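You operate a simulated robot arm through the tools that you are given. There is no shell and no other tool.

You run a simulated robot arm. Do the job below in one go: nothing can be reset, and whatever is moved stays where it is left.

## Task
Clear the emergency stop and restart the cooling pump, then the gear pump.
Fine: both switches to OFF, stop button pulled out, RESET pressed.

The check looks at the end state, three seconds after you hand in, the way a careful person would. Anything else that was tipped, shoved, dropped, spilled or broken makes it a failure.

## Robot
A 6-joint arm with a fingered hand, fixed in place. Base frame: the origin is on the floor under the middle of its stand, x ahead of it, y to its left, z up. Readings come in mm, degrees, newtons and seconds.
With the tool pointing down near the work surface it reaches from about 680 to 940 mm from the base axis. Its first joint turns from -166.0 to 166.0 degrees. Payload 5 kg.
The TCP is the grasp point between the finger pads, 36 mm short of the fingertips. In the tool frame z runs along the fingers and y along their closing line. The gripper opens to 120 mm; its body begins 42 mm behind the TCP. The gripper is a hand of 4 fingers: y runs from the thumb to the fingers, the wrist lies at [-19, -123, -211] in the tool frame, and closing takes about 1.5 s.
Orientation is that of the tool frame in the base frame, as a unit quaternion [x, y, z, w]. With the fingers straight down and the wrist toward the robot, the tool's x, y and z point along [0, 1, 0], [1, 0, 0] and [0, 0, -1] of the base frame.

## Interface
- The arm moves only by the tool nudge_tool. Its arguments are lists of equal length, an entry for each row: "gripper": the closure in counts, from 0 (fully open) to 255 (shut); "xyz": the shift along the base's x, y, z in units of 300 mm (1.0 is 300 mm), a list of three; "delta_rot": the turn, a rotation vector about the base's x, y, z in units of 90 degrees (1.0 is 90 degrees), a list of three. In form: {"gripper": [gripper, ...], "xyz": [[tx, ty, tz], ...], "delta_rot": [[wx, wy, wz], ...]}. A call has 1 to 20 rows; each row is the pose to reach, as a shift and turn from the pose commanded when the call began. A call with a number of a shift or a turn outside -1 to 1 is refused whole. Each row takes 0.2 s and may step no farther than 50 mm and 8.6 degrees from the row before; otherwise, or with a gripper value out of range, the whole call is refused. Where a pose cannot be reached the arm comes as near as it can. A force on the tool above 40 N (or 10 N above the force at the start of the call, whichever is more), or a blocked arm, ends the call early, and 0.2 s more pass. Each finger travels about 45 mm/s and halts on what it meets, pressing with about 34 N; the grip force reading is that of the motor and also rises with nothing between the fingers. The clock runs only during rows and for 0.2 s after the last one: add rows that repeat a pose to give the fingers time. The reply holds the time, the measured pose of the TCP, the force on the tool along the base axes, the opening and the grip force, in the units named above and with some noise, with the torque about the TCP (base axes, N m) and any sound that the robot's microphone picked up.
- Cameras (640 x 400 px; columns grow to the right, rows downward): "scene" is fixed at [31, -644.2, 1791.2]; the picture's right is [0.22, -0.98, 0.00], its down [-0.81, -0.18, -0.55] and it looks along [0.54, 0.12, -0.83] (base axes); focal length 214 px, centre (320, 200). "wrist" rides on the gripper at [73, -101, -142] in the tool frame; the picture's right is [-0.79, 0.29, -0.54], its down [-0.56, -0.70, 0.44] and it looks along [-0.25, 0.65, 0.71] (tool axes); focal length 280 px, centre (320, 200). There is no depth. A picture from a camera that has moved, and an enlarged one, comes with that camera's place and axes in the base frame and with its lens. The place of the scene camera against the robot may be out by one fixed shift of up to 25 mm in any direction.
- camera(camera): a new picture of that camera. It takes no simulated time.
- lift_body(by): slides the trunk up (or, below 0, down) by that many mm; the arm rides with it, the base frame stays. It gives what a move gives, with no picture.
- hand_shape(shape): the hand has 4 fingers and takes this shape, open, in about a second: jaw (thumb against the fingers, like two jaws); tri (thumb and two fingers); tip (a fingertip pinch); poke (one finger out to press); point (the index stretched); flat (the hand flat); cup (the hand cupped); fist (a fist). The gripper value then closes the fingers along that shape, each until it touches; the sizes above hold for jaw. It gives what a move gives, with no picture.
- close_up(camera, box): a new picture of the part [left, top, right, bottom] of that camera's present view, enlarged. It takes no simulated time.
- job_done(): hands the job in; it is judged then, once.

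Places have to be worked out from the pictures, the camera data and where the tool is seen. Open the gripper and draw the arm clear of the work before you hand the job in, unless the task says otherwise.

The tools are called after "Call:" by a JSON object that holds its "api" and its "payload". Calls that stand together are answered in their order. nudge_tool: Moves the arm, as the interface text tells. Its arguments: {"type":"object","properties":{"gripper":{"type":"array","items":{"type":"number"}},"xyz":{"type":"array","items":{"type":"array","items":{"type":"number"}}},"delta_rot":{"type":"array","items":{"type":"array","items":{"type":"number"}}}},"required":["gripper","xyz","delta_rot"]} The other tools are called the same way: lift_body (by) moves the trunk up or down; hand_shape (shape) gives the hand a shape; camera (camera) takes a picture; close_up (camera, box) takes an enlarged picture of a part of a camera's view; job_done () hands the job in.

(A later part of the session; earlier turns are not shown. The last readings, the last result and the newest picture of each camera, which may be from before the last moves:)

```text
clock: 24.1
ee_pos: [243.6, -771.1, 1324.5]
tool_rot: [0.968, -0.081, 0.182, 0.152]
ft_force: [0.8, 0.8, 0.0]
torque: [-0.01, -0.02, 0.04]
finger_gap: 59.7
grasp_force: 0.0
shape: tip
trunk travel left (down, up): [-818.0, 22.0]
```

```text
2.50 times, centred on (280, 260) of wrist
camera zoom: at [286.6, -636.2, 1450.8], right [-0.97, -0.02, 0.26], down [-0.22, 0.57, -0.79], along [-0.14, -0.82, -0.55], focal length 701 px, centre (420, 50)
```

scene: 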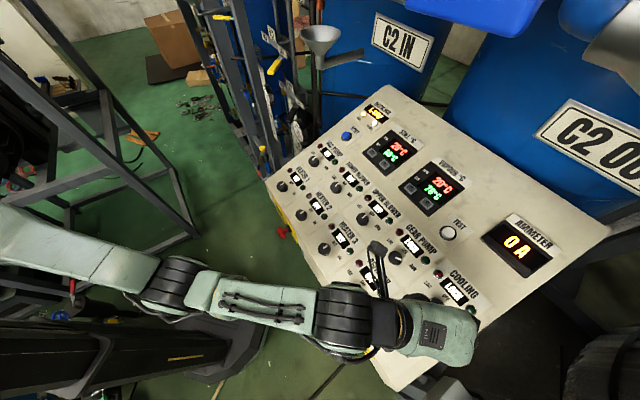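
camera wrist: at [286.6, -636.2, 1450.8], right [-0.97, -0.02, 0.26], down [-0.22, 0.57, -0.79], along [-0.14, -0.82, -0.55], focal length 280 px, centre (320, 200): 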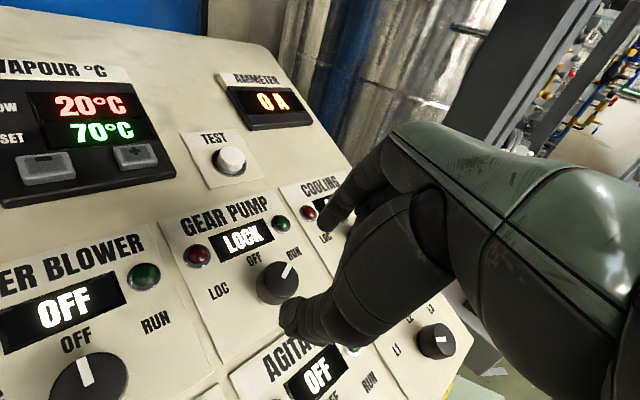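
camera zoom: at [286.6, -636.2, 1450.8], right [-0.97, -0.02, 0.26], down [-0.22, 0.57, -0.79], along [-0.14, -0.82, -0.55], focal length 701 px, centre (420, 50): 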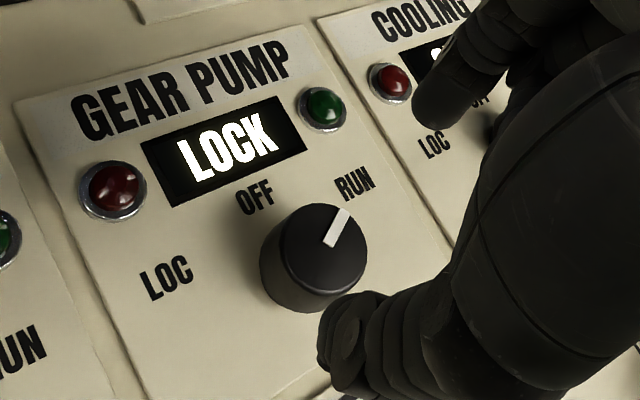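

The knob centre sits at pixel (282, 279), exactly where the tool axis should meet it at 80 mm, so I'm aligned. I descend 57 mm along the normal and close.

Call:
{"api": "nudge_tool", "payload": {"gripper": [127, 127, 127, 127], "xyz": [[0.02, -0.02, -0.055], [0.04, -0.04, -0.11], [0.063, -0.0623, -0.17], [0.063, -0.0623, -0.17]], "delta_rot": [[0, 0, 0], [0, 0, 0], [0, 0, 0], [0, 0, 0]]}}

Call:
{"api": "nudge_tool", "payload": {"gripper": [180, 255, 255, 255, 255], "xyz": [[0, 0, 0], [0, 0, 0], [0, 0, 0], [0, 0, 0], [0, 0, 0]], "delta_rot": [[0, 0, 0], [0, 0, 0], [0, 0, 0], [0, 0, 0], [0, 0, 0]]}}

Call:
{"api": "close_up", "payload": {"camera": "wrist", "box": [200, 180, 360, 340]}}

```text
clock: 25.1
ee_pos: [264.5, -789.1, 1273.2]
tool_rot: [0.968, -0.08, 0.182, 0.152]
ft_force: [0.3, 0.6, 0.0]
torque: [-0.01, 0.0, 0.02]
finger_gap: 60.0
grasp_force: 0.0
shape: tip
trunk travel left (down, up): [-818.0, 22.0]
```

```text
clock: 26.3
ee_pos: [263.4, -790.4, 1270.6]
tool_rot: [0.968, -0.08, 0.181, 0.153]
ft_force: [1.3, -0.9, 0.6]
torque: [-0.01, -0.01, 0.0]
finger_gap: 27.8
grasp_force: 33.8
shape: tip
trunk travel left (down, up): [-818.0, 22.0]
```

```text
2.50 times, centred on (280, 260) of wrist
camera zoom: at [306.6, -654.8, 1398.8], right [-0.97, -0.02, 0.26], down [-0.22, 0.57, -0.79], along [-0.13, -0.82, -0.55], focal length 701 px, centre (420, 50)
```

zoom: 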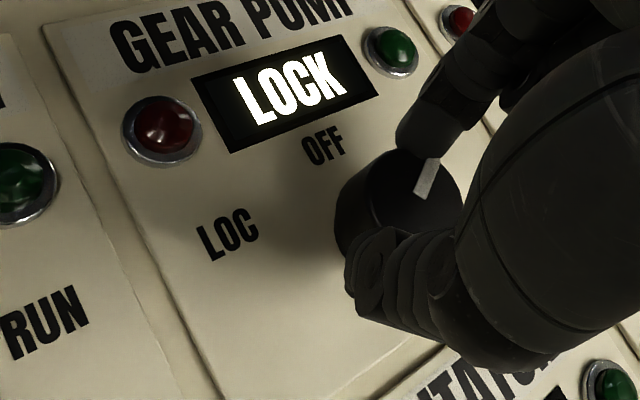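

The pinch has the GEAR PUMP knob. I turn it 60° counter-clockwise about the panel normal to OFF.

Call:
{"api": "nudge_tool", "payload": {"gripper": [255, 255, 255, 255, 255, 255, 255, 255, 255], "xyz": [[0, 0, 0], [0, 0, 0], [0, 0, 0], [0, 0, 0], [0, 0, 0], [0, 0, 0], [0, 0, 0], [0, 0, 0], [0, 0, 0]], "delta_rot": [[-0.0275, 0.0272, 0.0739], [-0.0549, 0.0543, 0.1479], [-0.0824, 0.0815, 0.2218], [-0.1098, 0.1086, 0.2957], [-0.1373, 0.1358, 0.3697], [-0.1648, 0.163, 0.4436], [-0.1922, 0.1901, 0.5175], [-0.2197, 0.2173, 0.5914], [-0.2197, 0.2173, 0.5914]]}}

Call:
{"api": "close_up", "payload": {"camera": "scene", "box": [360, 220, 480, 310]}}

Call:
{"api": "camera", "payload": {"camera": "wrist"}}

```text
clock: 28.3
ee_pos: [262.5, -789.6, 1271.9]
tool_rot: [0.878, 0.416, 0.081, 0.224]
ft_force: [-7.9, 7.3, -8.7]
torque: [0.54, 0.55, -0.03]
finger_gap: 27.2
grasp_force: 33.7
shape: tip
trunk travel left (down, up): [-818.0, 22.0]
```

```text
4.44 times, centred on (420, 265) of scene
camera zoom: at [31.0, -644.2, 1791.2], right [0.22, -0.98, 0.0], down [-0.81, -0.18, -0.55], along [0.54, 0.12, -0.83], focal length 953 px, centre (-124, -89)
```

zoom: 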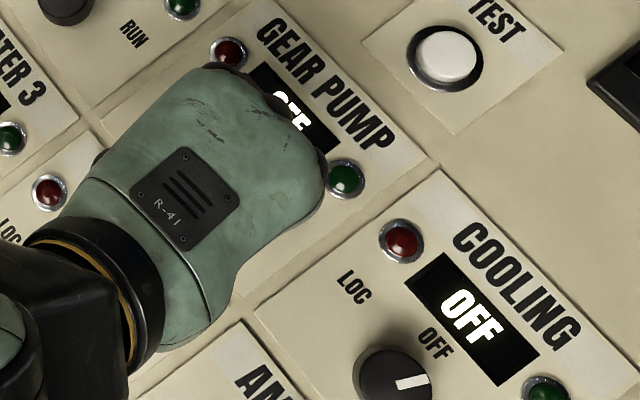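

```text
taken
camera wrist: at [193.1, -630.5, 1348.8], right [-0.48, -0.59, 0.65], down [-0.7, -0.18, -0.69], along [0.53, -0.79, -0.32], focal length 280 px, centre (320, 200)
```

wrist: 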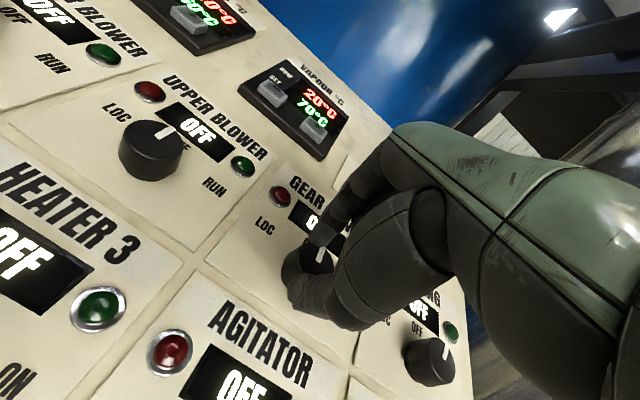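

GEAR PUMP also reads OFF. I open the pinch only a little (to clear the display), and back straight out along the normal.

Call:
{"api": "nudge_tool", "payload": {"gripper": [160, 160, 160, 160, 160, 160, 127, 127], "xyz": [[0, 0, 0], [0, 0, 0], [0, 0, 0], [-0.02, 0.02, 0.055], [-0.04, 0.04, 0.108], [-0.06, 0.06, 0.162], [-0.077, 0.076, 0.207], [-0.077, 0.076, 0.207]], "delta_rot": [[0, 0, 0], [0, 0, 0], [0, 0, 0], [0, 0, 0], [0, 0, 0], [0, 0, 0], [0, 0, 0], [0, 0, 0]]}}

Call:
{"api": "camera", "payload": {"camera": "wrist"}}

Call:
{"api": "close_up", "payload": {"camera": "wrist", "box": [200, 180, 440, 340]}}

```text
clock: 30.1
ee_pos: [242.2, -769.9, 1335.6]
tool_rot: [0.878, 0.416, 0.081, 0.223]
ft_force: [-0.8, 0.2, -1.2]
torque: [0.0, -0.04, -0.05]
finger_gap: 59.9
grasp_force: 0.1
shape: tip
trunk travel left (down, up): [-818.0, 22.0]
```

```text
taken
camera wrist: at [172.3, -609.0, 1411.3], right [-0.48, -0.59, 0.65], down [-0.7, -0.18, -0.69], along [0.53, -0.79, -0.32], focal length 280 px, centre (320, 200)
```

wrist: 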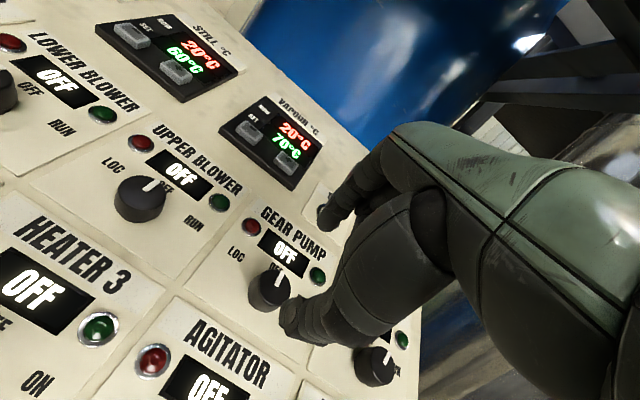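

```text
2.50 times, centred on (320, 260) of wrist
camera zoom: at [172.3, -609.0, 1411.3], right [-0.48, -0.59, 0.65], down [-0.7, -0.18, -0.69], along [0.53, -0.79, -0.32], focal length 701 px, centre (320, 50)
```

zoom: 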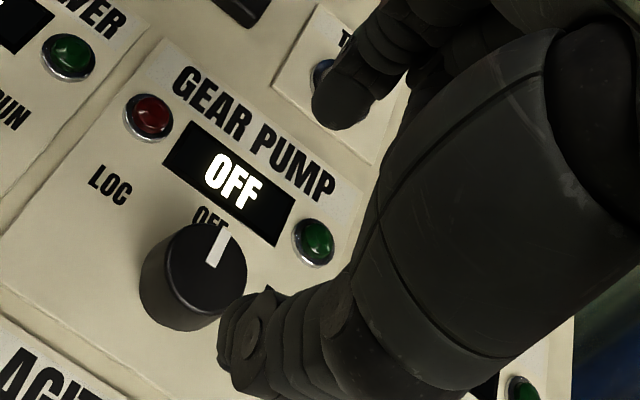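

Both switches read OFF. For the stop button I retract from over the panel and swing the hand to a shallower pitch in front of the panel so the wrist camera can look at the stop button from the front; height stays until I'm clear of the edge.

Call:
{"api": "nudge_tool", "payload": {"gripper": [127, 127, 127, 127, 127, 127, 127, 127], "xyz": [[-0.033, 0.117, 0], [-0.067, 0.233, 0], [-0.1, 0.35, 0], [-0.133, 0.467, 0], [-0.166, 0.584, 0], [-0.2, 0.7, 0], [-0.233, 0.817, 0], [-0.233, 0.817, 0]], "delta_rot": [[-0.0119, -0.0289, 0.0318], [-0.0238, -0.0579, 0.0636], [-0.0357, -0.0868, 0.0954], [-0.0476, -0.1157, 0.1271], [-0.0595, -0.1446, 0.1589], [-0.0714, -0.1736, 0.1907], [-0.0833, -0.2025, 0.2225], [-0.0833, -0.2025, 0.2225]]}}

Call:
{"api": "camera", "payload": {"camera": "scene"}}

Call:
{"api": "camera", "payload": {"camera": "wrist"}}

```text
clock: 31.9
ee_pos: [170.1, -522.1, 1334.8]
tool_rot: [0.752, 0.525, 0.229, 0.325]
ft_force: [0.0, -0.2, 0.0]
torque: [0.03, 0.01, -0.03]
finger_gap: 59.9
grasp_force: 0.2
shape: tip
trunk travel left (down, up): [-818.0, 22.0]
```

```text
taken
```

scene: 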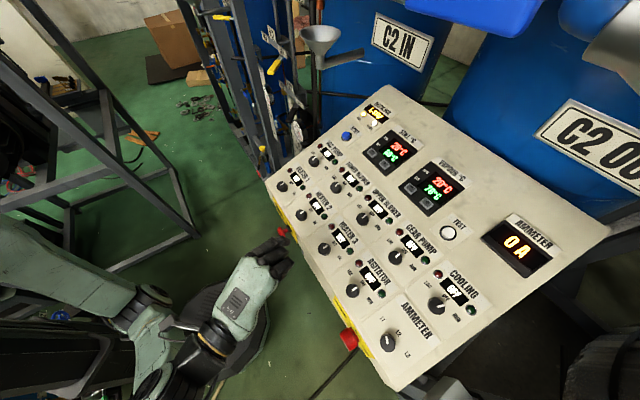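

```text
taken
camera wrist: at [33.8, -393.2, 1358.9], right [-0.46, -0.67, 0.58], down [-0.34, -0.47, -0.82], along [0.82, -0.57, -0.01], focal length 280 px, centre (320, 200)
```

wrist: 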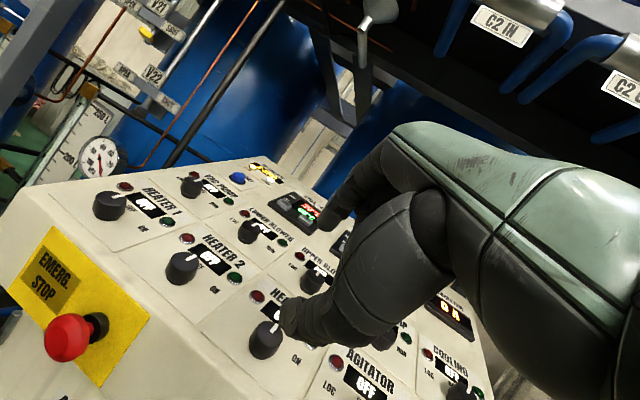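

The stop button is now clearly visible: head near n=554 mm in front of the base plane, i.e. around (335, -449, 1095). I zoom in to measure it.

Call:
{"api": "close_up", "payload": {"camera": "wrist", "box": [0, 220, 160, 400]}}

Call:
{"api": "close_up", "payload": {"camera": "scene", "box": [265, 205, 305, 255]}}

Call:
{"api": "close_up", "payload": {"camera": "scene", "box": [370, 220, 490, 320]}}

```text
2.22 times, centred on (80, 310) of wrist
camera zoom: at [33.8, -393.2, 1358.9], right [-0.46, -0.67, 0.58], down [-0.34, -0.47, -0.82], along [0.82, -0.57, -0.01], focal length 623 px, centre (853, -44)
```

zoom: 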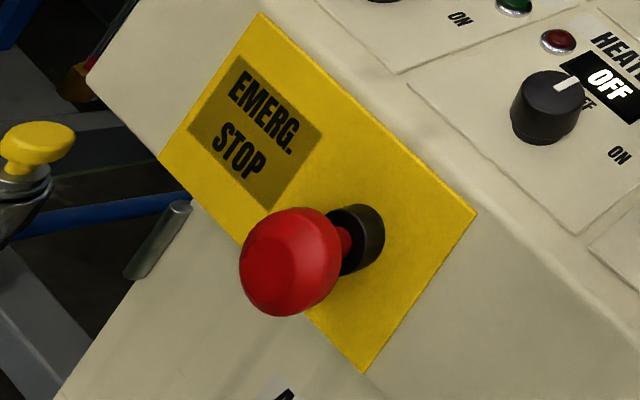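

```text
8.00 times, centred on (285, 230) of scene
camera zoom: at [31.0, -644.2, 1791.2], right [0.22, -0.98, 0.0], down [-0.81, -0.18, -0.55], along [0.54, 0.12, -0.83], focal length 1716 px, centre (600, -40)
```

zoom: 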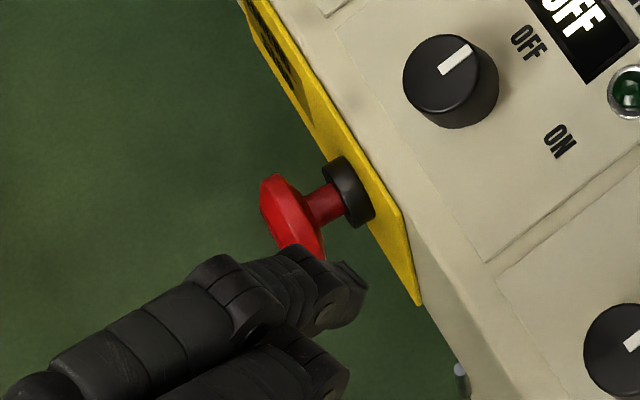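

```text
4.00 times, centred on (430, 270) of scene
camera zoom: at [31.0, -644.2, 1791.2], right [0.22, -0.98, 0.0], down [-0.81, -0.18, -0.55], along [0.54, 0.12, -0.83], focal length 858 px, centre (-120, -80)
```

zoom: 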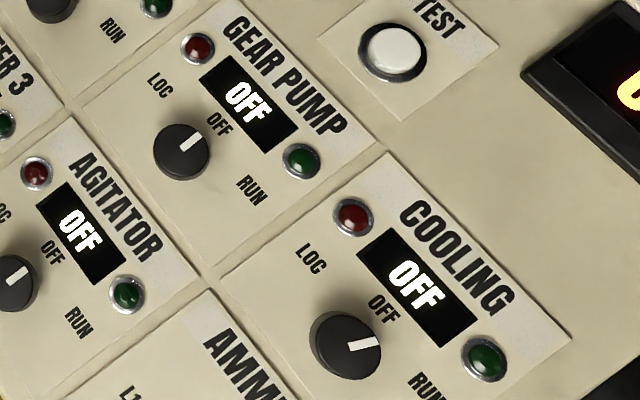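

The head is ~44 mm wide with a tapered back, axis near (U=86, z≈1095), so pinching its top and bottom just behind the rim and drawing back should work. I first level the hand (pitch up 43°) at this safe height.

Call:
{"api": "nudge_tool", "payload": {"gripper": [100, 100, 100, 100, 100, 100, 100], "xyz": [[-0.014, 0.005, 0.098], [-0.028, 0.01, 0.197], [-0.042, 0.015, 0.295], [-0.055, 0.02, 0.393], [-0.069, 0.025, 0.492], [-0.083, 0.03, 0.59], [-0.083, 0.03, 0.59]], "delta_rot": [[-0.0272, -0.0749, 0], [-0.0545, -0.1497, 0], [-0.0817, -0.2246, 0], [-0.1089, -0.2994, 0], [-0.1362, -0.3743, 0], [-0.1634, -0.4491, 0], [-0.1634, -0.4491, 0]]}}

Call:
{"api": "camera", "payload": {"camera": "scene"}}

```text
clock: 33.5
ee_pos: [148.5, -513.8, 1513.9]
tool_rot: [0.58, 0.404, 0.406, 0.579]
ft_force: [-0.3, -0.6, -0.3]
torque: [-0.03, 0.03, -0.01]
finger_gap: 72.6
grasp_force: 0.0
shape: tip
trunk travel left (down, up): [-818.0, 22.0]
```

```text
taken
```

scene: 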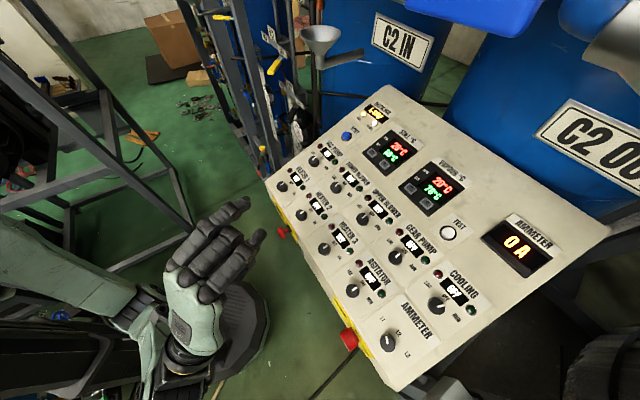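

The hand is level. I zoom on the hand to understand how the other fingers lie in the tip shape before lowering.

Call:
{"api": "close_up", "payload": {"camera": "scene", "box": [140, 180, 290, 380]}}

Call:
{"api": "camera", "payload": {"camera": "wrist"}}

```text
2.00 times, centred on (215, 280) of scene
camera zoom: at [31.0, -644.2, 1791.2], right [0.22, -0.98, 0.0], down [-0.81, -0.18, -0.55], along [0.54, 0.12, -0.83], focal length 429 px, centre (530, 40)
```

zoom: 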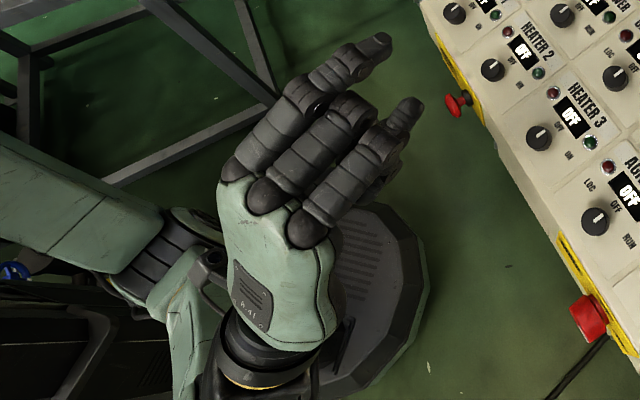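

```text
taken
camera wrist: at [41.1, -394.3, 1411.6], right [-0.78, -0.56, 0.29], down [0.22, -0.68, -0.7], along [0.58, -0.48, 0.65], focal length 280 px, centre (320, 200)
```

wrist: 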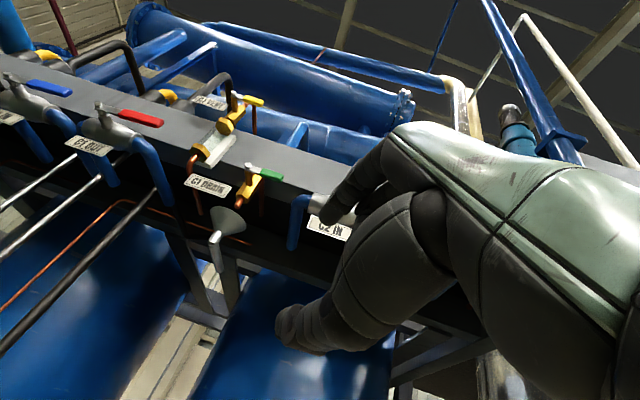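

Only the index and thumb are extended; the other two are curled on the right side. I lower the trunk in stages with the hand well in front of the panel.

Call:
{"api": "lift_body", "payload": {"by": -250}}

Call:
{"api": "camera", "payload": {"camera": "scene"}}

Call:
{"api": "camera", "payload": {"camera": "wrist"}}

```text
clock: 36.0
ee_pos: [148.5, -513.3, 1262.8]
tool_rot: [0.58, 0.405, 0.406, 0.578]
ft_force: [0.6, 0.0, -0.2]
torque: [0.01, 0.03, -0.02]
finger_gap: 72.5
grasp_force: 0.1
shape: tip
trunk travel left (down, up): [-568.0, 272.0]
```

```text
taken
```

scene: 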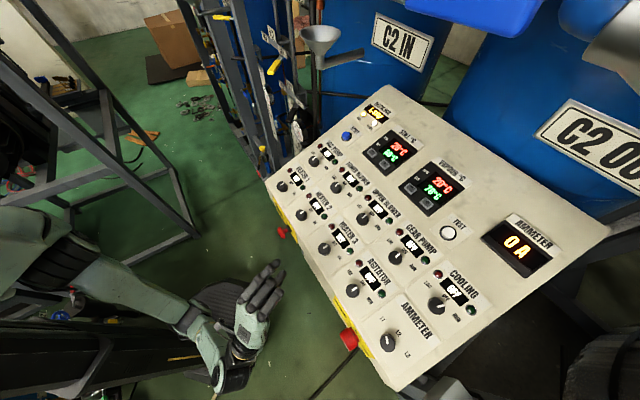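

```text
taken
camera wrist: at [41.3, -394.3, 1161.5], right [-0.78, -0.56, 0.29], down [0.22, -0.67, -0.7], along [0.58, -0.48, 0.65], focal length 280 px, centre (320, 200)
```

wrist: 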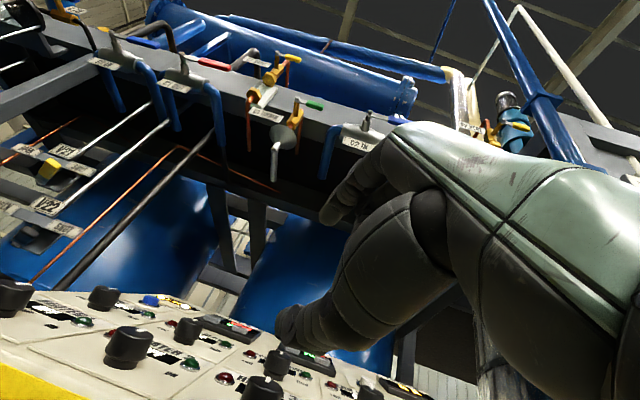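

All clear so far. I lower the remaining ~168 mm to bring the TCP to the stop button's height.

Call:
{"api": "lift_body", "payload": {"by": -168}}

Call:
{"api": "camera", "payload": {"camera": "scene"}}

Call:
{"api": "camera", "payload": {"camera": "wrist"}}

```text
clock: 38.0
ee_pos: [148.6, -513.9, 1094.2]
tool_rot: [0.58, 0.405, 0.406, 0.579]
ft_force: [-0.8, -0.5, 0.1]
torque: [0.02, -0.01, 0.01]
finger_gap: 72.6
grasp_force: 0.0
shape: tip
trunk travel left (down, up): [-400.0, 440.0]
```

```text
taken
```

scene: 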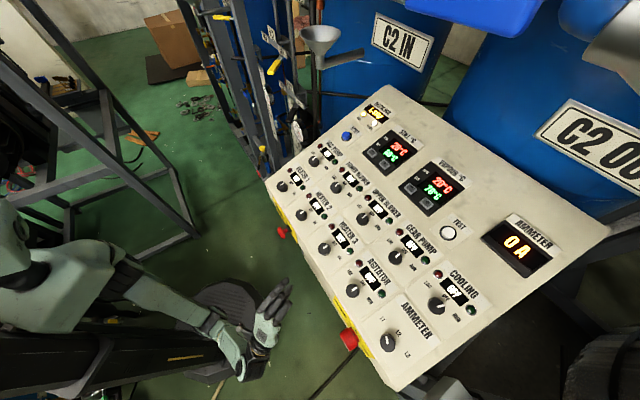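

```text
taken
camera wrist: at [41.3, -394.3, 993.5], right [-0.78, -0.56, 0.29], down [0.22, -0.67, -0.7], along [0.58, -0.48, 0.65], focal length 280 px, centre (320, 200)
```

wrist: 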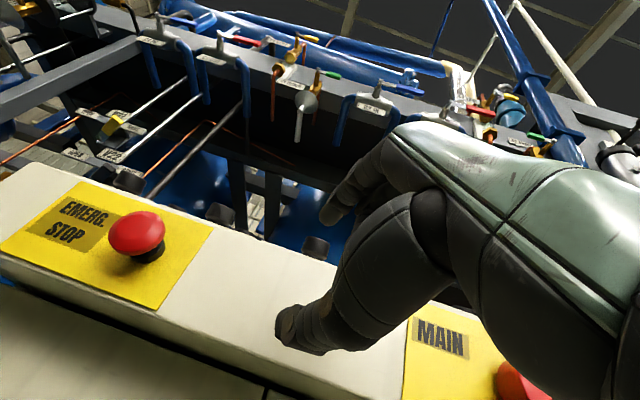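

Good view from below: triangulating with the previous picture puts the head at about (338, -447, 1093). I zoom in to see the head's shape and the room behind it.

Call:
{"api": "close_up", "payload": {"camera": "wrist", "box": [90, 190, 210, 290]}}

Call:
{"api": "close_up", "payload": {"camera": "scene", "box": [240, 200, 320, 340]}}

```text
4.00 times, centred on (150, 240) of wrist
camera zoom: at [41.3, -394.3, 993.5], right [-0.78, -0.56, 0.29], down [0.22, -0.67, -0.7], along [0.58, -0.48, 0.65], focal length 1122 px, centre (1000, 40)
```

zoom: 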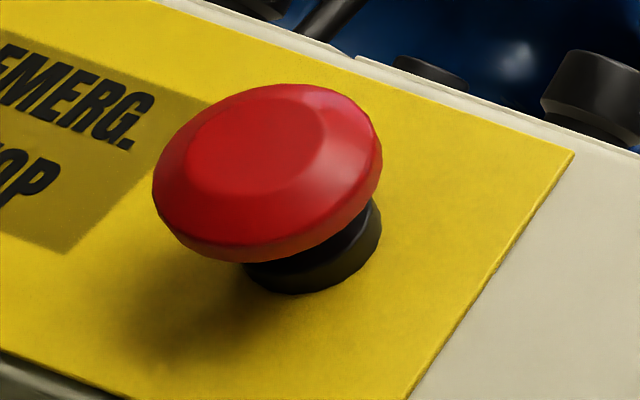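

```text
2.86 times, centred on (280, 270) of scene
camera zoom: at [31.0, -644.2, 1791.2], right [0.22, -0.98, 0.0], down [-0.81, -0.18, -0.55], along [0.54, 0.12, -0.83], focal length 613 px, centre (434, 0)
```

zoom: 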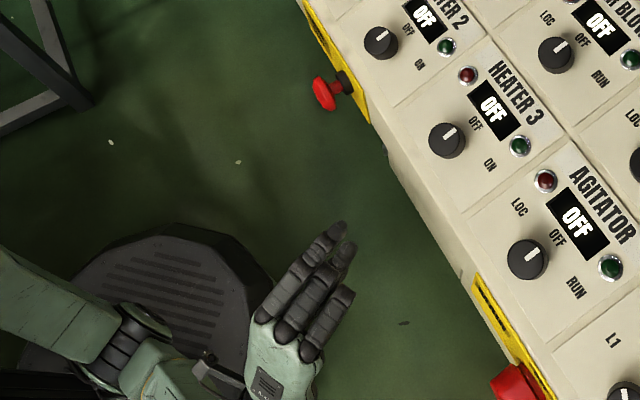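

The head is ~50 mm across with a ~33 mm collar behind. I open the pinch to 90 mm and move to a pre-grasp point about 80 mm short of the head along the finger direction.

Call:
{"api": "nudge_tool", "payload": {"gripper": [64, 64, 64, 64, 64], "xyz": [[0.08, 0.08, -0.001], [0.161, 0.16, -0.002], [0.242, 0.241, -0.003], [0.322, 0.321, -0.004], [0.322, 0.321, -0.004]], "delta_rot": [[0, 0, 0], [0, 0, 0], [0, 0, 0], [0, 0, 0], [0, 0, 0]]}}

Call:
{"api": "camera", "payload": {"camera": "wrist"}}

Call:
{"api": "close_up", "payload": {"camera": "scene", "box": [230, 190, 330, 320]}}

```text
clock: 39.1
ee_pos: [247.8, -416.2, 1092.4]
tool_rot: [0.581, 0.403, 0.405, 0.579]
ft_force: [0.5, 0.4, 0.3]
torque: [0.01, -0.02, 0.01]
finger_gap: 89.7
grasp_force: 0.0
shape: tip
trunk travel left (down, up): [-400.0, 440.0]
```

```text
taken
camera wrist: at [139.1, -298.4, 991.7], right [-0.78, -0.56, 0.29], down [0.22, -0.67, -0.7], along [0.58, -0.48, 0.65], focal length 280 px, centre (320, 200)
```

wrist: 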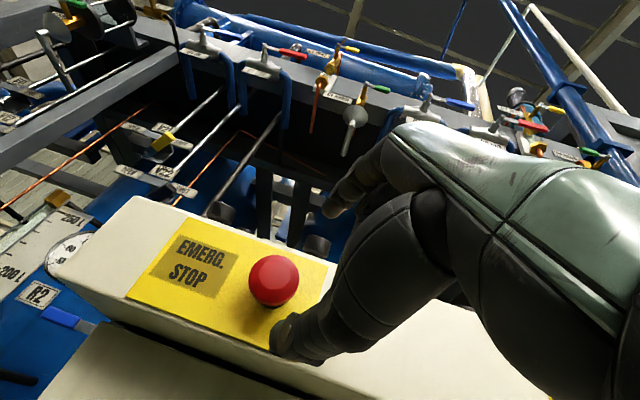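

```text
3.08 times, centred on (280, 255) of scene
camera zoom: at [31.0, -644.2, 1791.2], right [0.22, -0.98, 0.0], down [-0.81, -0.18, -0.55], along [0.54, 0.12, -0.83], focal length 660 px, centre (443, 31)
```

zoom: 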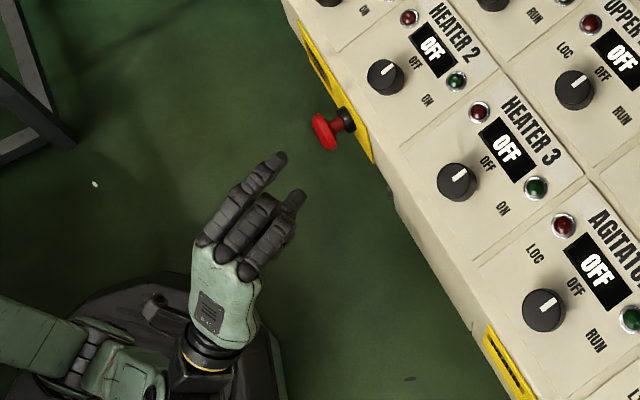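

Alignment checks to within ~2 mm (predicted and seen head pixel agree). I advance 80 mm along the fingers so that they straddle the head top and bottom, then inspect.

Call:
{"api": "nudge_tool", "payload": {"gripper": [64, 64, 64, 64, 64], "xyz": [[0.063, -0.023, 0], [0.125, -0.046, 0], [0.188, -0.068, 0], [0.2507, -0.0913, 0], [0.2507, -0.0913, 0]], "delta_rot": [[0, 0, 0], [0, 0, 0], [0, 0, 0], [0, 0, 0], [0, 0, 0]]}}

Call:
{"api": "camera", "payload": {"camera": "wrist"}}

Call:
{"api": "close_up", "payload": {"camera": "wrist", "box": [220, 170, 400, 370]}}

Call:
{"api": "close_up", "payload": {"camera": "scene", "box": [250, 200, 320, 270]}}

```text
clock: 40.4
ee_pos: [320.7, -443.7, 1093.9]
tool_rot: [0.581, 0.405, 0.406, 0.578]
ft_force: [0.9, 0.2, 0.1]
torque: [-0.02, 0.02, 0.01]
finger_gap: 89.6
grasp_force: 0.0
shape: tip
trunk travel left (down, up): [-400.0, 440.0]
```

```text
taken
camera wrist: at [213.1, -325.3, 992.8], right [-0.78, -0.56, 0.29], down [0.22, -0.67, -0.7], along [0.58, -0.48, 0.65], focal length 280 px, centre (320, 200)
```

wrist: 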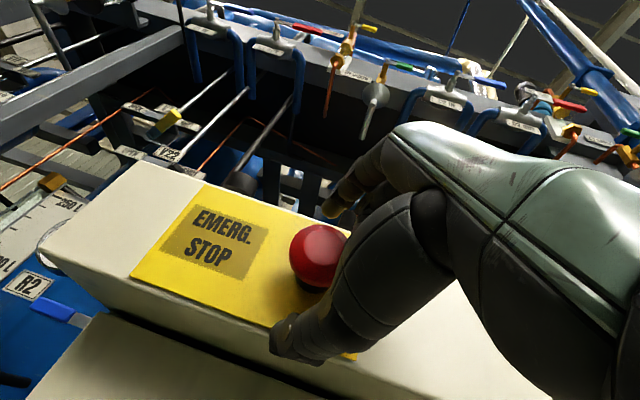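

```text
2.00 times, centred on (310, 270) of wrist
camera zoom: at [213.1, -325.3, 992.8], right [-0.78, -0.56, 0.29], down [0.22, -0.67, -0.7], along [0.58, -0.48, 0.65], focal length 561 px, centre (340, 60)
```

zoom: 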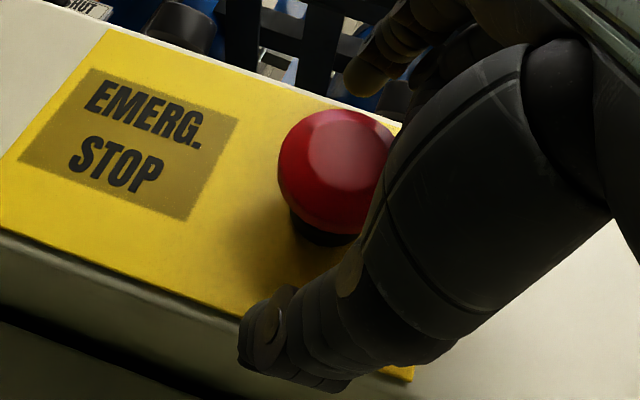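

```text
5.71 times, centred on (285, 235) of scene
camera zoom: at [31.0, -644.2, 1791.2], right [0.22, -0.98, 0.0], down [-0.81, -0.18, -0.55], along [0.54, 0.12, -0.83], focal length 1226 px, centre (520, 0)
```

zoom: 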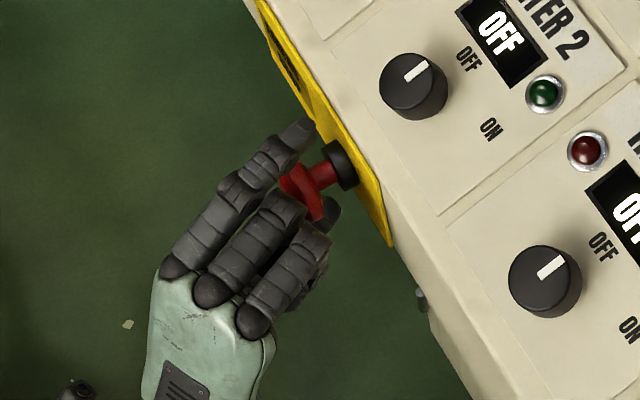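

The head sits centred between index (above) and thumb (below). I close the pinch onto it.

Call:
{"api": "nudge_tool", "payload": {"gripper": [120, 160, 200, 255, 255, 255], "xyz": [[0, 0, 0], [0, 0, 0], [0, 0, 0], [0, 0, 0], [0, 0, 0], [0, 0, 0]], "delta_rot": [[0, 0, 0], [0, 0, 0], [0, 0, 0], [0, 0, 0], [0, 0, 0], [0, 0, 0]]}}

Call:
{"api": "close_up", "payload": {"camera": "wrist", "box": [220, 170, 400, 370]}}

Call:
{"api": "close_up", "payload": {"camera": "scene", "box": [250, 200, 320, 270]}}

```text
clock: 41.8
ee_pos: [321.6, -443.0, 1094.1]
tool_rot: [0.581, 0.404, 0.406, 0.578]
ft_force: [0.7, 0.9, -2.0]
torque: [0.08, 0.1, -0.02]
finger_gap: 38.9
grasp_force: 34.1
shape: tip
trunk travel left (down, up): [-400.0, 440.0]
```

```text
2.00 times, centred on (310, 270) of wrist
camera zoom: at [213.2, -325.3, 992.6], right [-0.78, -0.56, 0.29], down [0.22, -0.67, -0.7], along [0.59, -0.48, 0.65], focal length 561 px, centre (340, 60)
```

zoom: 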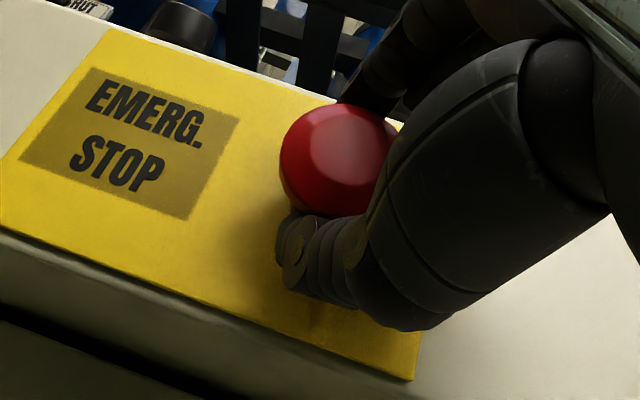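

```text
5.71 times, centred on (285, 235) of scene
camera zoom: at [31.0, -644.2, 1791.2], right [0.22, -0.98, 0.0], down [-0.81, -0.18, -0.55], along [0.54, 0.12, -0.83], focal length 1226 px, centre (520, 0)
```

zoom: 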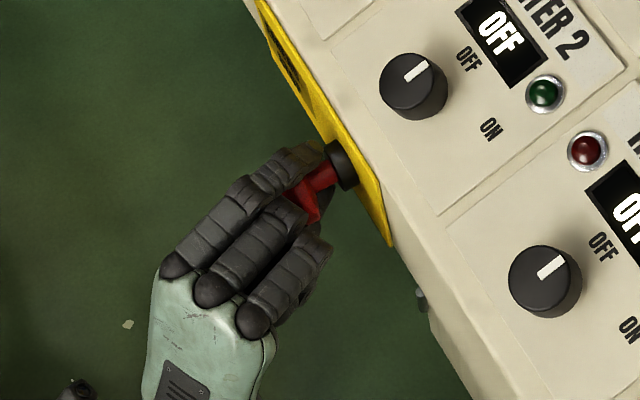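

The pinch holds the stop head (34 N). I draw it straight out along the front-face normal in 4 mm steps, 16 mm to start.

Call:
{"api": "nudge_tool", "payload": {"gripper": [255, 255, 255, 255, 255], "xyz": [[-0.0095, 0.0093, 0], [-0.019, 0.0187, 0], [-0.0286, 0.028, 0], [-0.0381, 0.0373, 0], [-0.0381, 0.0373, 0]], "delta_rot": [[0, 0, 0], [0, 0, 0], [0, 0, 0], [0, 0, 0], [0, 0, 0]]}}

Call:
{"api": "close_up", "payload": {"camera": "scene", "box": [250, 200, 320, 270]}}

Call:
{"api": "close_up", "payload": {"camera": "scene", "box": [330, 85, 410, 145]}}

Call:
{"api": "close_up", "payload": {"camera": "wrist", "box": [220, 170, 400, 370]}}

```text
clock: 43.0
ee_pos: [312.2, -435.2, 1092.4]
tool_rot: [0.581, 0.405, 0.406, 0.577]
ft_force: [17.8, -11.9, 8.0]
torque: [0.08, -0.06, -0.11]
finger_gap: 37.6
grasp_force: 34.1
shape: tip
trunk travel left (down, up): [-400.0, 440.0]
```

```text
5.71 times, centred on (285, 235) of scene
camera zoom: at [31.0, -644.2, 1791.2], right [0.22, -0.98, 0.0], down [-0.81, -0.18, -0.55], along [0.54, 0.12, -0.83], focal length 1226 px, centre (520, 0)
```

zoom: 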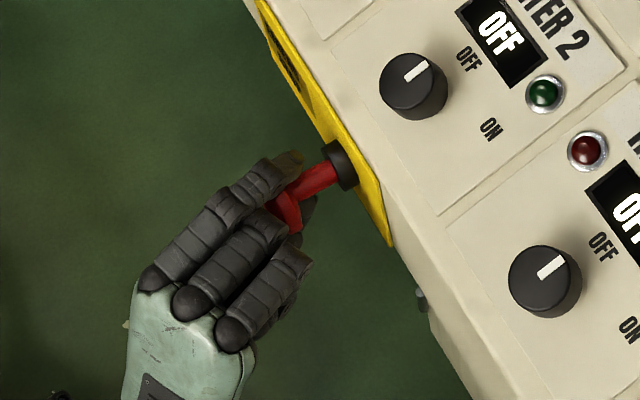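

```text
6.67 times, centred on (370, 115) of scene
camera zoom: at [31.0, -644.2, 1791.2], right [0.22, -0.98, 0.0], down [-0.81, -0.18, -0.55], along [0.54, 0.12, -0.83], focal length 1430 px, centre (-13, 767)
```

zoom: 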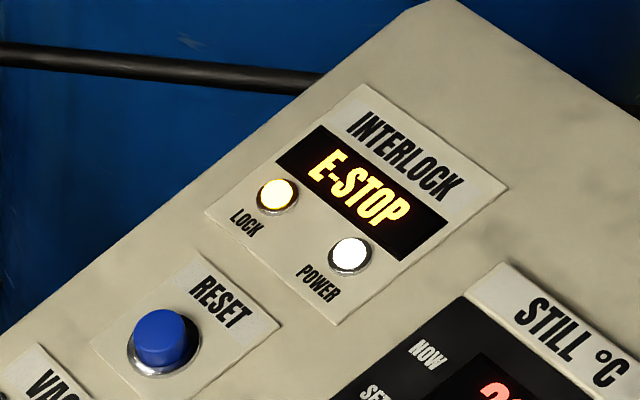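

```text
2.00 times, centred on (310, 270) of wrist
camera zoom: at [203.8, -315.9, 991.9], right [-0.78, -0.56, 0.29], down [0.22, -0.67, -0.7], along [0.59, -0.49, 0.65], focal length 561 px, centre (340, 60)
```

zoom: 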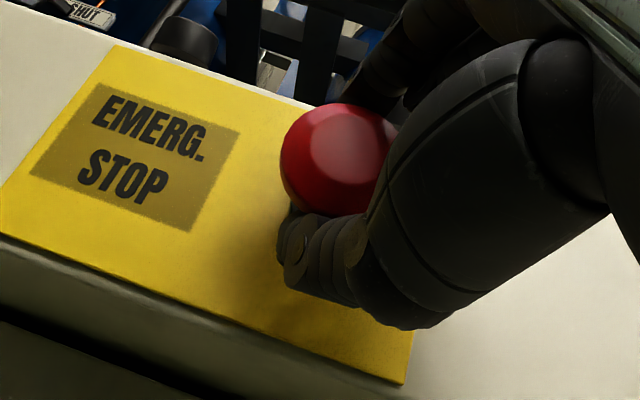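

The stem has visibly lengthened and I feel ~21 N. The display still shows E-STOP (perhaps until RESET), so I pull a few mm more to be sure it's fully out.

Call:
{"api": "nudge_tool", "payload": {"gripper": [255, 255, 255, 255], "xyz": [[-0.0071, 0.007, 0], [-0.0143, 0.014, 0], [-0.0214, 0.021, 0], [-0.0214, 0.021, 0]], "delta_rot": [[0, 0, 0], [0, 0, 0], [0, 0, 0], [0, 0, 0]]}}

Call:
{"api": "close_up", "payload": {"camera": "scene", "box": [250, 200, 320, 270]}}

Call:
{"api": "close_up", "payload": {"camera": "scene", "box": [330, 85, 410, 145]}}

```text
clock: 43.5
ee_pos: [310.1, -432.6, 1090.6]
tool_rot: [0.583, 0.405, 0.404, 0.577]
ft_force: [30.0, -19.5, 10.1]
torque: [0.13, -0.22, -0.19]
finger_gap: 35.4
grasp_force: 33.8
shape: tip
trunk travel left (down, up): [-400.0, 440.0]
stopped in row 2: the force on the tool passed its limit at 42 N (the readings are from after the stop); the commanded pose is now the measured one
```

```text
5.71 times, centred on (285, 235) of scene
camera zoom: at [31.0, -644.2, 1791.2], right [0.22, -0.98, 0.0], down [-0.81, -0.18, -0.55], along [0.54, 0.12, -0.83], focal length 1226 px, centre (520, 0)
```

zoom: 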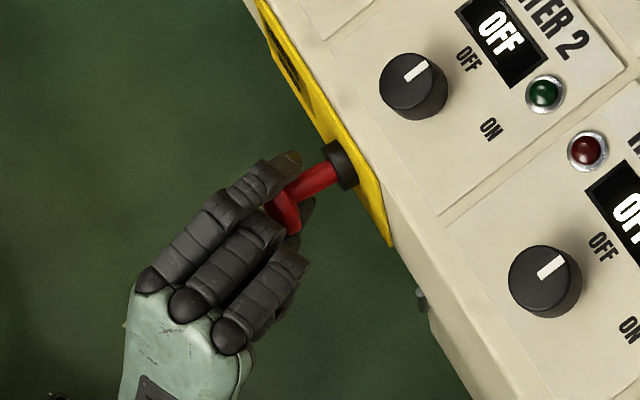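

```text
6.67 times, centred on (370, 115) of scene
camera zoom: at [31.0, -644.2, 1791.2], right [0.22, -0.98, 0.0], down [-0.81, -0.18, -0.55], along [0.54, 0.12, -0.83], focal length 1430 px, centre (-13, 767)
```

zoom: 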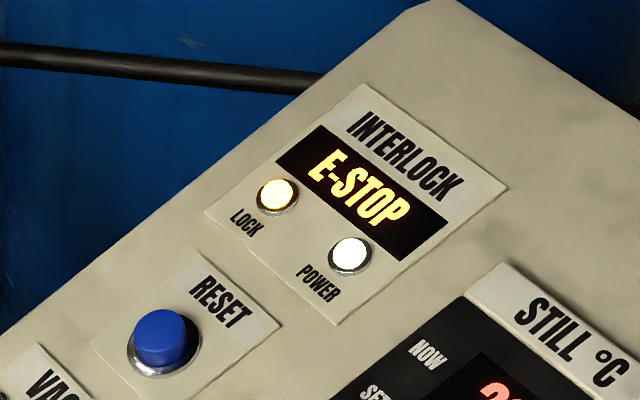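

The stop button has reached its end stop (42 N) and is out. I open the pinch in place and withdraw straight back along the fingers.

Call:
{"api": "nudge_tool", "payload": {"gripper": [200, 130, 64, 64, 64, 64], "xyz": [[0, 0, 0], [0, 0, 0], [0, 0, 0], [0, 0, 0], [0, 0, 0], [0, 0, 0]], "delta_rot": [[0, 0, 0], [0, 0, 0], [0, 0, 0], [0, 0, 0], [0, 0, 0], [0, 0, 0]]}}

Call:
{"api": "nudge_tool", "payload": {"gripper": [64, 64, 64, 64], "xyz": [[-0.0627, 0.0228, 0], [-0.1253, 0.0456, 0], [-0.188, 0.0684, 0], [-0.2507, 0.0913, 0]], "delta_rot": [[0, 0, 0], [0, 0, 0], [0, 0, 0], [0, 0, 0]]}}

Call:
{"api": "camera", "payload": {"camera": "wrist"}}

Call:
{"api": "close_up", "payload": {"camera": "scene", "box": [250, 200, 320, 270]}}

```text
clock: 44.9
ee_pos: [305.5, -430.3, 1093.0]
tool_rot: [0.58, 0.405, 0.405, 0.579]
ft_force: [1.7, -0.6, 0.1]
torque: [0.01, 0.01, 0.0]
finger_gap: 89.5
grasp_force: 0.1
shape: tip
trunk travel left (down, up): [-400.0, 440.0]
```

```text
clock: 45.9
ee_pos: [228.8, -402.9, 1094.4]
tool_rot: [0.581, 0.404, 0.406, 0.578]
ft_force: [0.1, 0.6, -0.5]
torque: [0.0, -0.01, 0.01]
finger_gap: 89.5
grasp_force: 0.0
shape: tip
trunk travel left (down, up): [-400.0, 440.0]
```

```text
taken
camera wrist: at [121.9, -284.4, 992.6], right [-0.78, -0.56, 0.29], down [0.22, -0.68, -0.7], along [0.58, -0.49, 0.65], focal length 280 px, centre (320, 200)
```

wrist: 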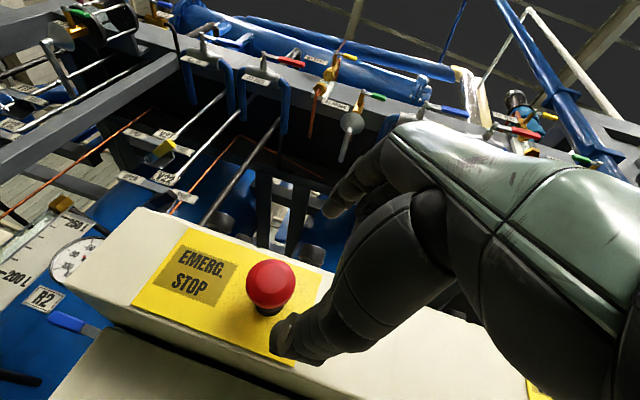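

```text
5.71 times, centred on (285, 235) of scene
camera zoom: at [31.0, -644.2, 1791.2], right [0.22, -0.98, 0.0], down [-0.81, -0.18, -0.55], along [0.54, 0.12, -0.83], focal length 1226 px, centre (520, 0)
```

zoom: 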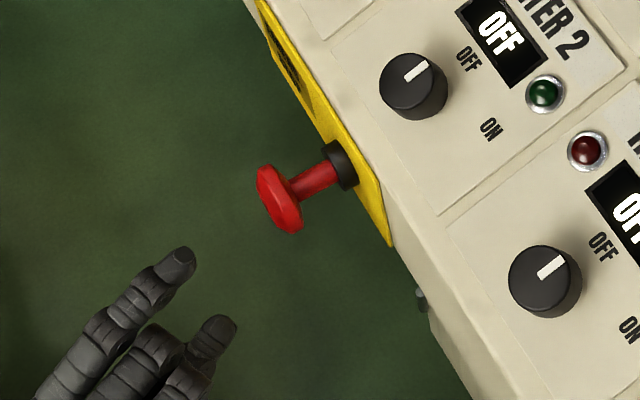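

The stop button now stands clearly out on a longer stem. I raise the trunk straight up with the hand clear in front of the panel, heading next for RESET.

Call:
{"api": "lift_body", "payload": {"by": 418}}

Call:
{"api": "nudge_tool", "payload": {"gripper": [127, 127, 127, 127, 127, 127], "xyz": [[0.1046, -0.0408, -0.0328], [0.2092, -0.0817, -0.0657], [0.3138, -0.1225, -0.0985], [0.4183, -0.1633, -0.1313], [0.5229, -0.2042, -0.1642], [0.6275, -0.245, -0.197]], "delta_rot": [[0.0311, 0.0493, -0.0203], [0.0621, 0.0985, -0.0406], [0.0932, 0.1478, -0.0609], [0.1242, 0.1971, -0.0812], [0.1553, 0.2463, -0.1015], [0.1863, 0.2956, -0.1218]]}}

Call:
{"api": "camera", "payload": {"camera": "scene"}}

Call:
{"api": "camera", "payload": {"camera": "wrist"}}

```text
refused: 418 is not a number from -400 to 400
```

```text
clock: 46.6
ee_pos: [291.9, -427.1, 1081.8]
tool_rot: [0.65, 0.405, 0.358, 0.534]
ft_force: [-28.1, 16.7, 8.8]
torque: [-0.74, -1.23, 0.07]
finger_gap: 60.3
grasp_force: 0.0
shape: tip
trunk travel left (down, up): [-400.0, 440.0]
stopped in row 3: the force on the tool passed its limit at 73 N (the readings are from after the stop); the commanded pose is now the measured one
```

```text
taken
```

scene: 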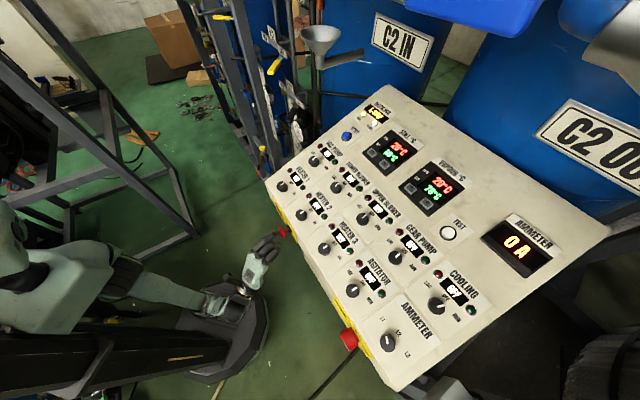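

```text
taken
camera wrist: at [181.0, -291.8, 1009.0], right [-0.77, -0.53, 0.35], down [0.06, -0.62, -0.78], along [0.63, -0.58, 0.51], focal length 280 px, centre (320, 200)
```

wrist: 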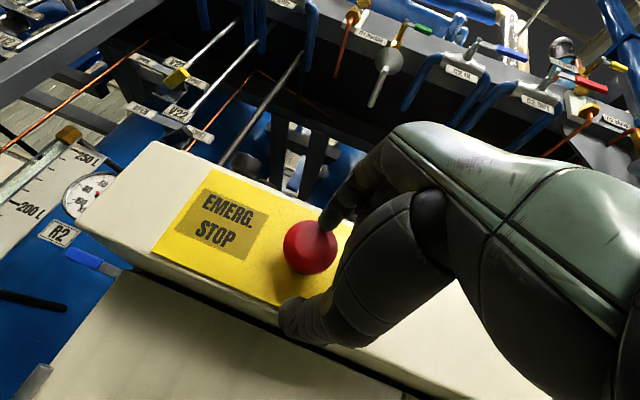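

My mistake: the 418 mm lift was refused (limit 400), and the follow-on move, which I should not have issued in the same batch, ran at low height and pushed the index against the stop head (73 N). It may be pushed in again; I back straight off and check what happened.

Call:
{"api": "nudge_tool", "payload": {"gripper": [64, 64, 64, 64], "xyz": [[-0.0627, 0.0228, 0], [-0.1253, 0.0456, 0], [-0.188, 0.0684, 0], [-0.2507, 0.0913, 0]], "delta_rot": [[0, 0, 0], [0, 0, 0], [0, 0, 0], [0, 0, 0]]}}

Call:
{"api": "close_up", "payload": {"camera": "scene", "box": [250, 200, 320, 270]}}

Call:
{"api": "camera", "payload": {"camera": "wrist"}}

Call:
{"api": "close_up", "payload": {"camera": "scene", "box": [330, 85, 410, 145]}}

```text
clock: 47.6
ee_pos: [221.1, -400.4, 1077.6]
tool_rot: [0.653, 0.408, 0.358, 0.528]
ft_force: [-0.3, -0.1, 0.3]
torque: [0.02, -0.03, 0.04]
finger_gap: 89.7
grasp_force: 0.1
shape: tip
trunk travel left (down, up): [-400.0, 440.0]
```

```text
5.71 times, centred on (285, 235) of scene
camera zoom: at [31.0, -644.2, 1791.2], right [0.22, -0.98, 0.0], down [-0.81, -0.18, -0.55], along [0.54, 0.12, -0.83], focal length 1226 px, centre (520, 0)
```

zoom: 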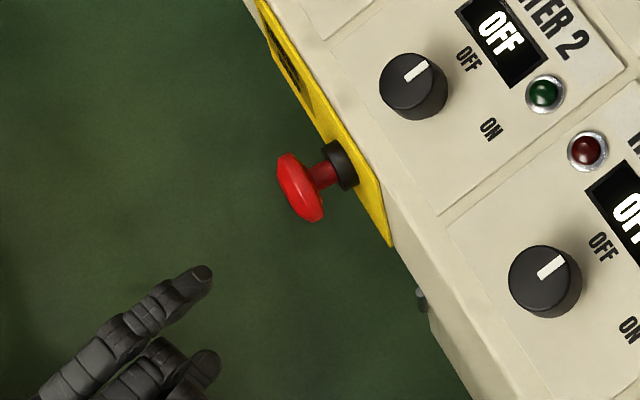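

```text
taken
camera wrist: at [108.9, -265.8, 1006.8], right [-0.77, -0.53, 0.35], down [0.06, -0.61, -0.79], along [0.64, -0.59, 0.5], focal length 280 px, centre (320, 200)
```

wrist: 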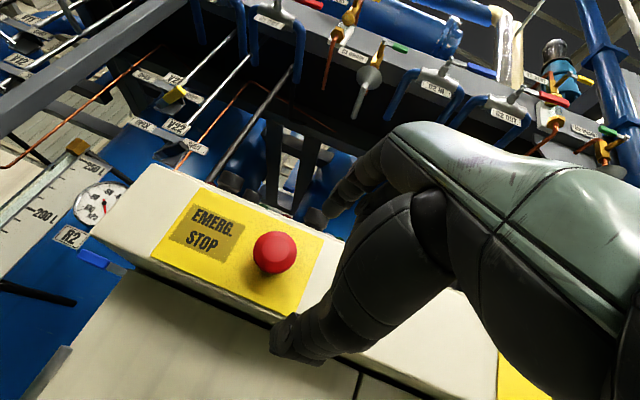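

```text
6.67 times, centred on (370, 115) of scene
camera zoom: at [31.0, -644.2, 1791.2], right [0.22, -0.98, 0.0], down [-0.81, -0.18, -0.55], along [0.54, 0.12, -0.83], focal length 1430 px, centre (-13, 767)
```

zoom: 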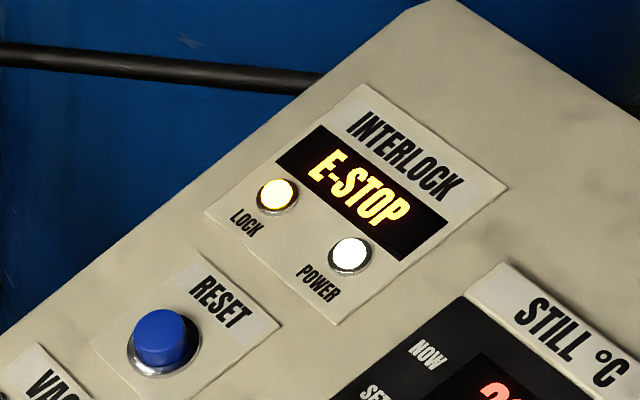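

The knock pushed the button back in to its original pressed position; nothing else looks disturbed, so I simply have to pull it again. I level the hand back to the earlier pre-grasp pose and will issue dependent moves one at a time.

Call:
{"api": "nudge_tool", "payload": {"gripper": [64, 64, 64, 64], "xyz": [[0.0, 0.0, 0.03], [0.04, -0.027, 0.045], [0.082, -0.054, 0.051], [0.082, -0.054, 0.051]], "delta_rot": [[-0.0221, -0.0339, 0.015], [-0.0443, -0.0677, 0.0301], [-0.0664, -0.1016, 0.0451], [-0.0664, -0.1016, 0.0451]]}}

Call:
{"api": "camera", "payload": {"camera": "wrist"}}

```text
clock: 48.6
ee_pos: [244.7, -417.9, 1092.7]
tool_rot: [0.579, 0.404, 0.405, 0.581]
ft_force: [-0.7, 0.9, -0.2]
torque: [0.0, -0.05, 0.0]
finger_gap: 89.4
grasp_force: 0.1
shape: tip
trunk travel left (down, up): [-400.0, 440.0]
```

```text
taken
camera wrist: at [137.9, -299.0, 990.9], right [-0.78, -0.55, 0.29], down [0.22, -0.68, -0.7], along [0.58, -0.48, 0.66], focal length 280 px, centre (320, 200)
```

wrist: 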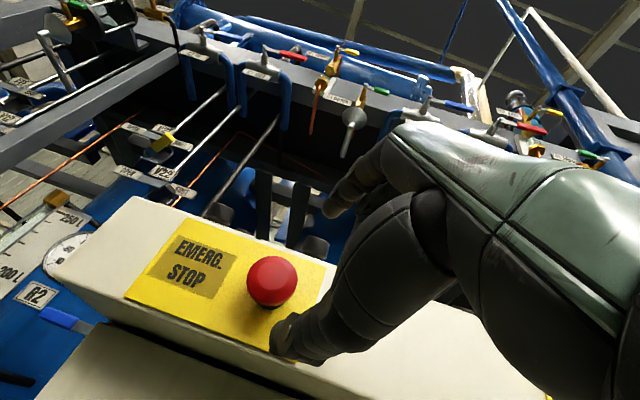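

Same view as before (head at pixel ~(271, 281)), so I advance the same 80 mm to straddle the head.

Call:
{"api": "nudge_tool", "payload": {"gripper": [64, 64, 64, 64, 64], "xyz": [[0.063, -0.022, 0], [0.126, -0.044, 0], [0.189, -0.066, 0], [0.252, -0.088, 0], [0.252, -0.088, 0]], "delta_rot": [[0, 0, 0], [0, 0, 0], [0, 0, 0], [0, 0, 0], [0, 0, 0]]}}

Call:
{"api": "close_up", "payload": {"camera": "wrist", "box": [220, 170, 400, 370]}}

```text
clock: 49.8
ee_pos: [319.0, -442.3, 1093.0]
tool_rot: [0.579, 0.405, 0.405, 0.581]
ft_force: [-0.5, -0.1, -0.5]
torque: [-0.01, -0.02, 0.0]
finger_gap: 89.8
grasp_force: 0.0
shape: tip
trunk travel left (down, up): [-400.0, 440.0]
```

```text
2.00 times, centred on (310, 270) of wrist
camera zoom: at [212.8, -324.7, 991.2], right [-0.78, -0.55, 0.29], down [0.22, -0.68, -0.7], along [0.58, -0.48, 0.65], focal length 561 px, centre (340, 60)
```

zoom: 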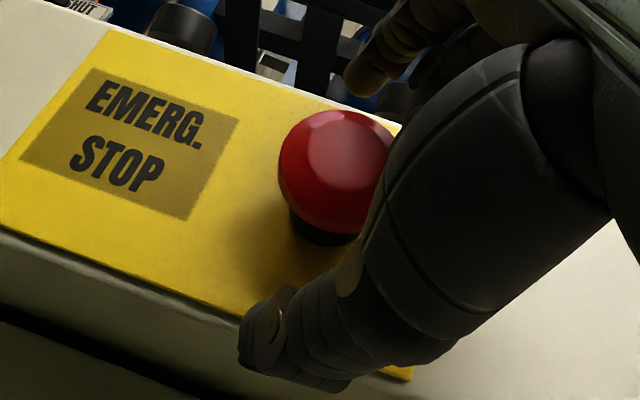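

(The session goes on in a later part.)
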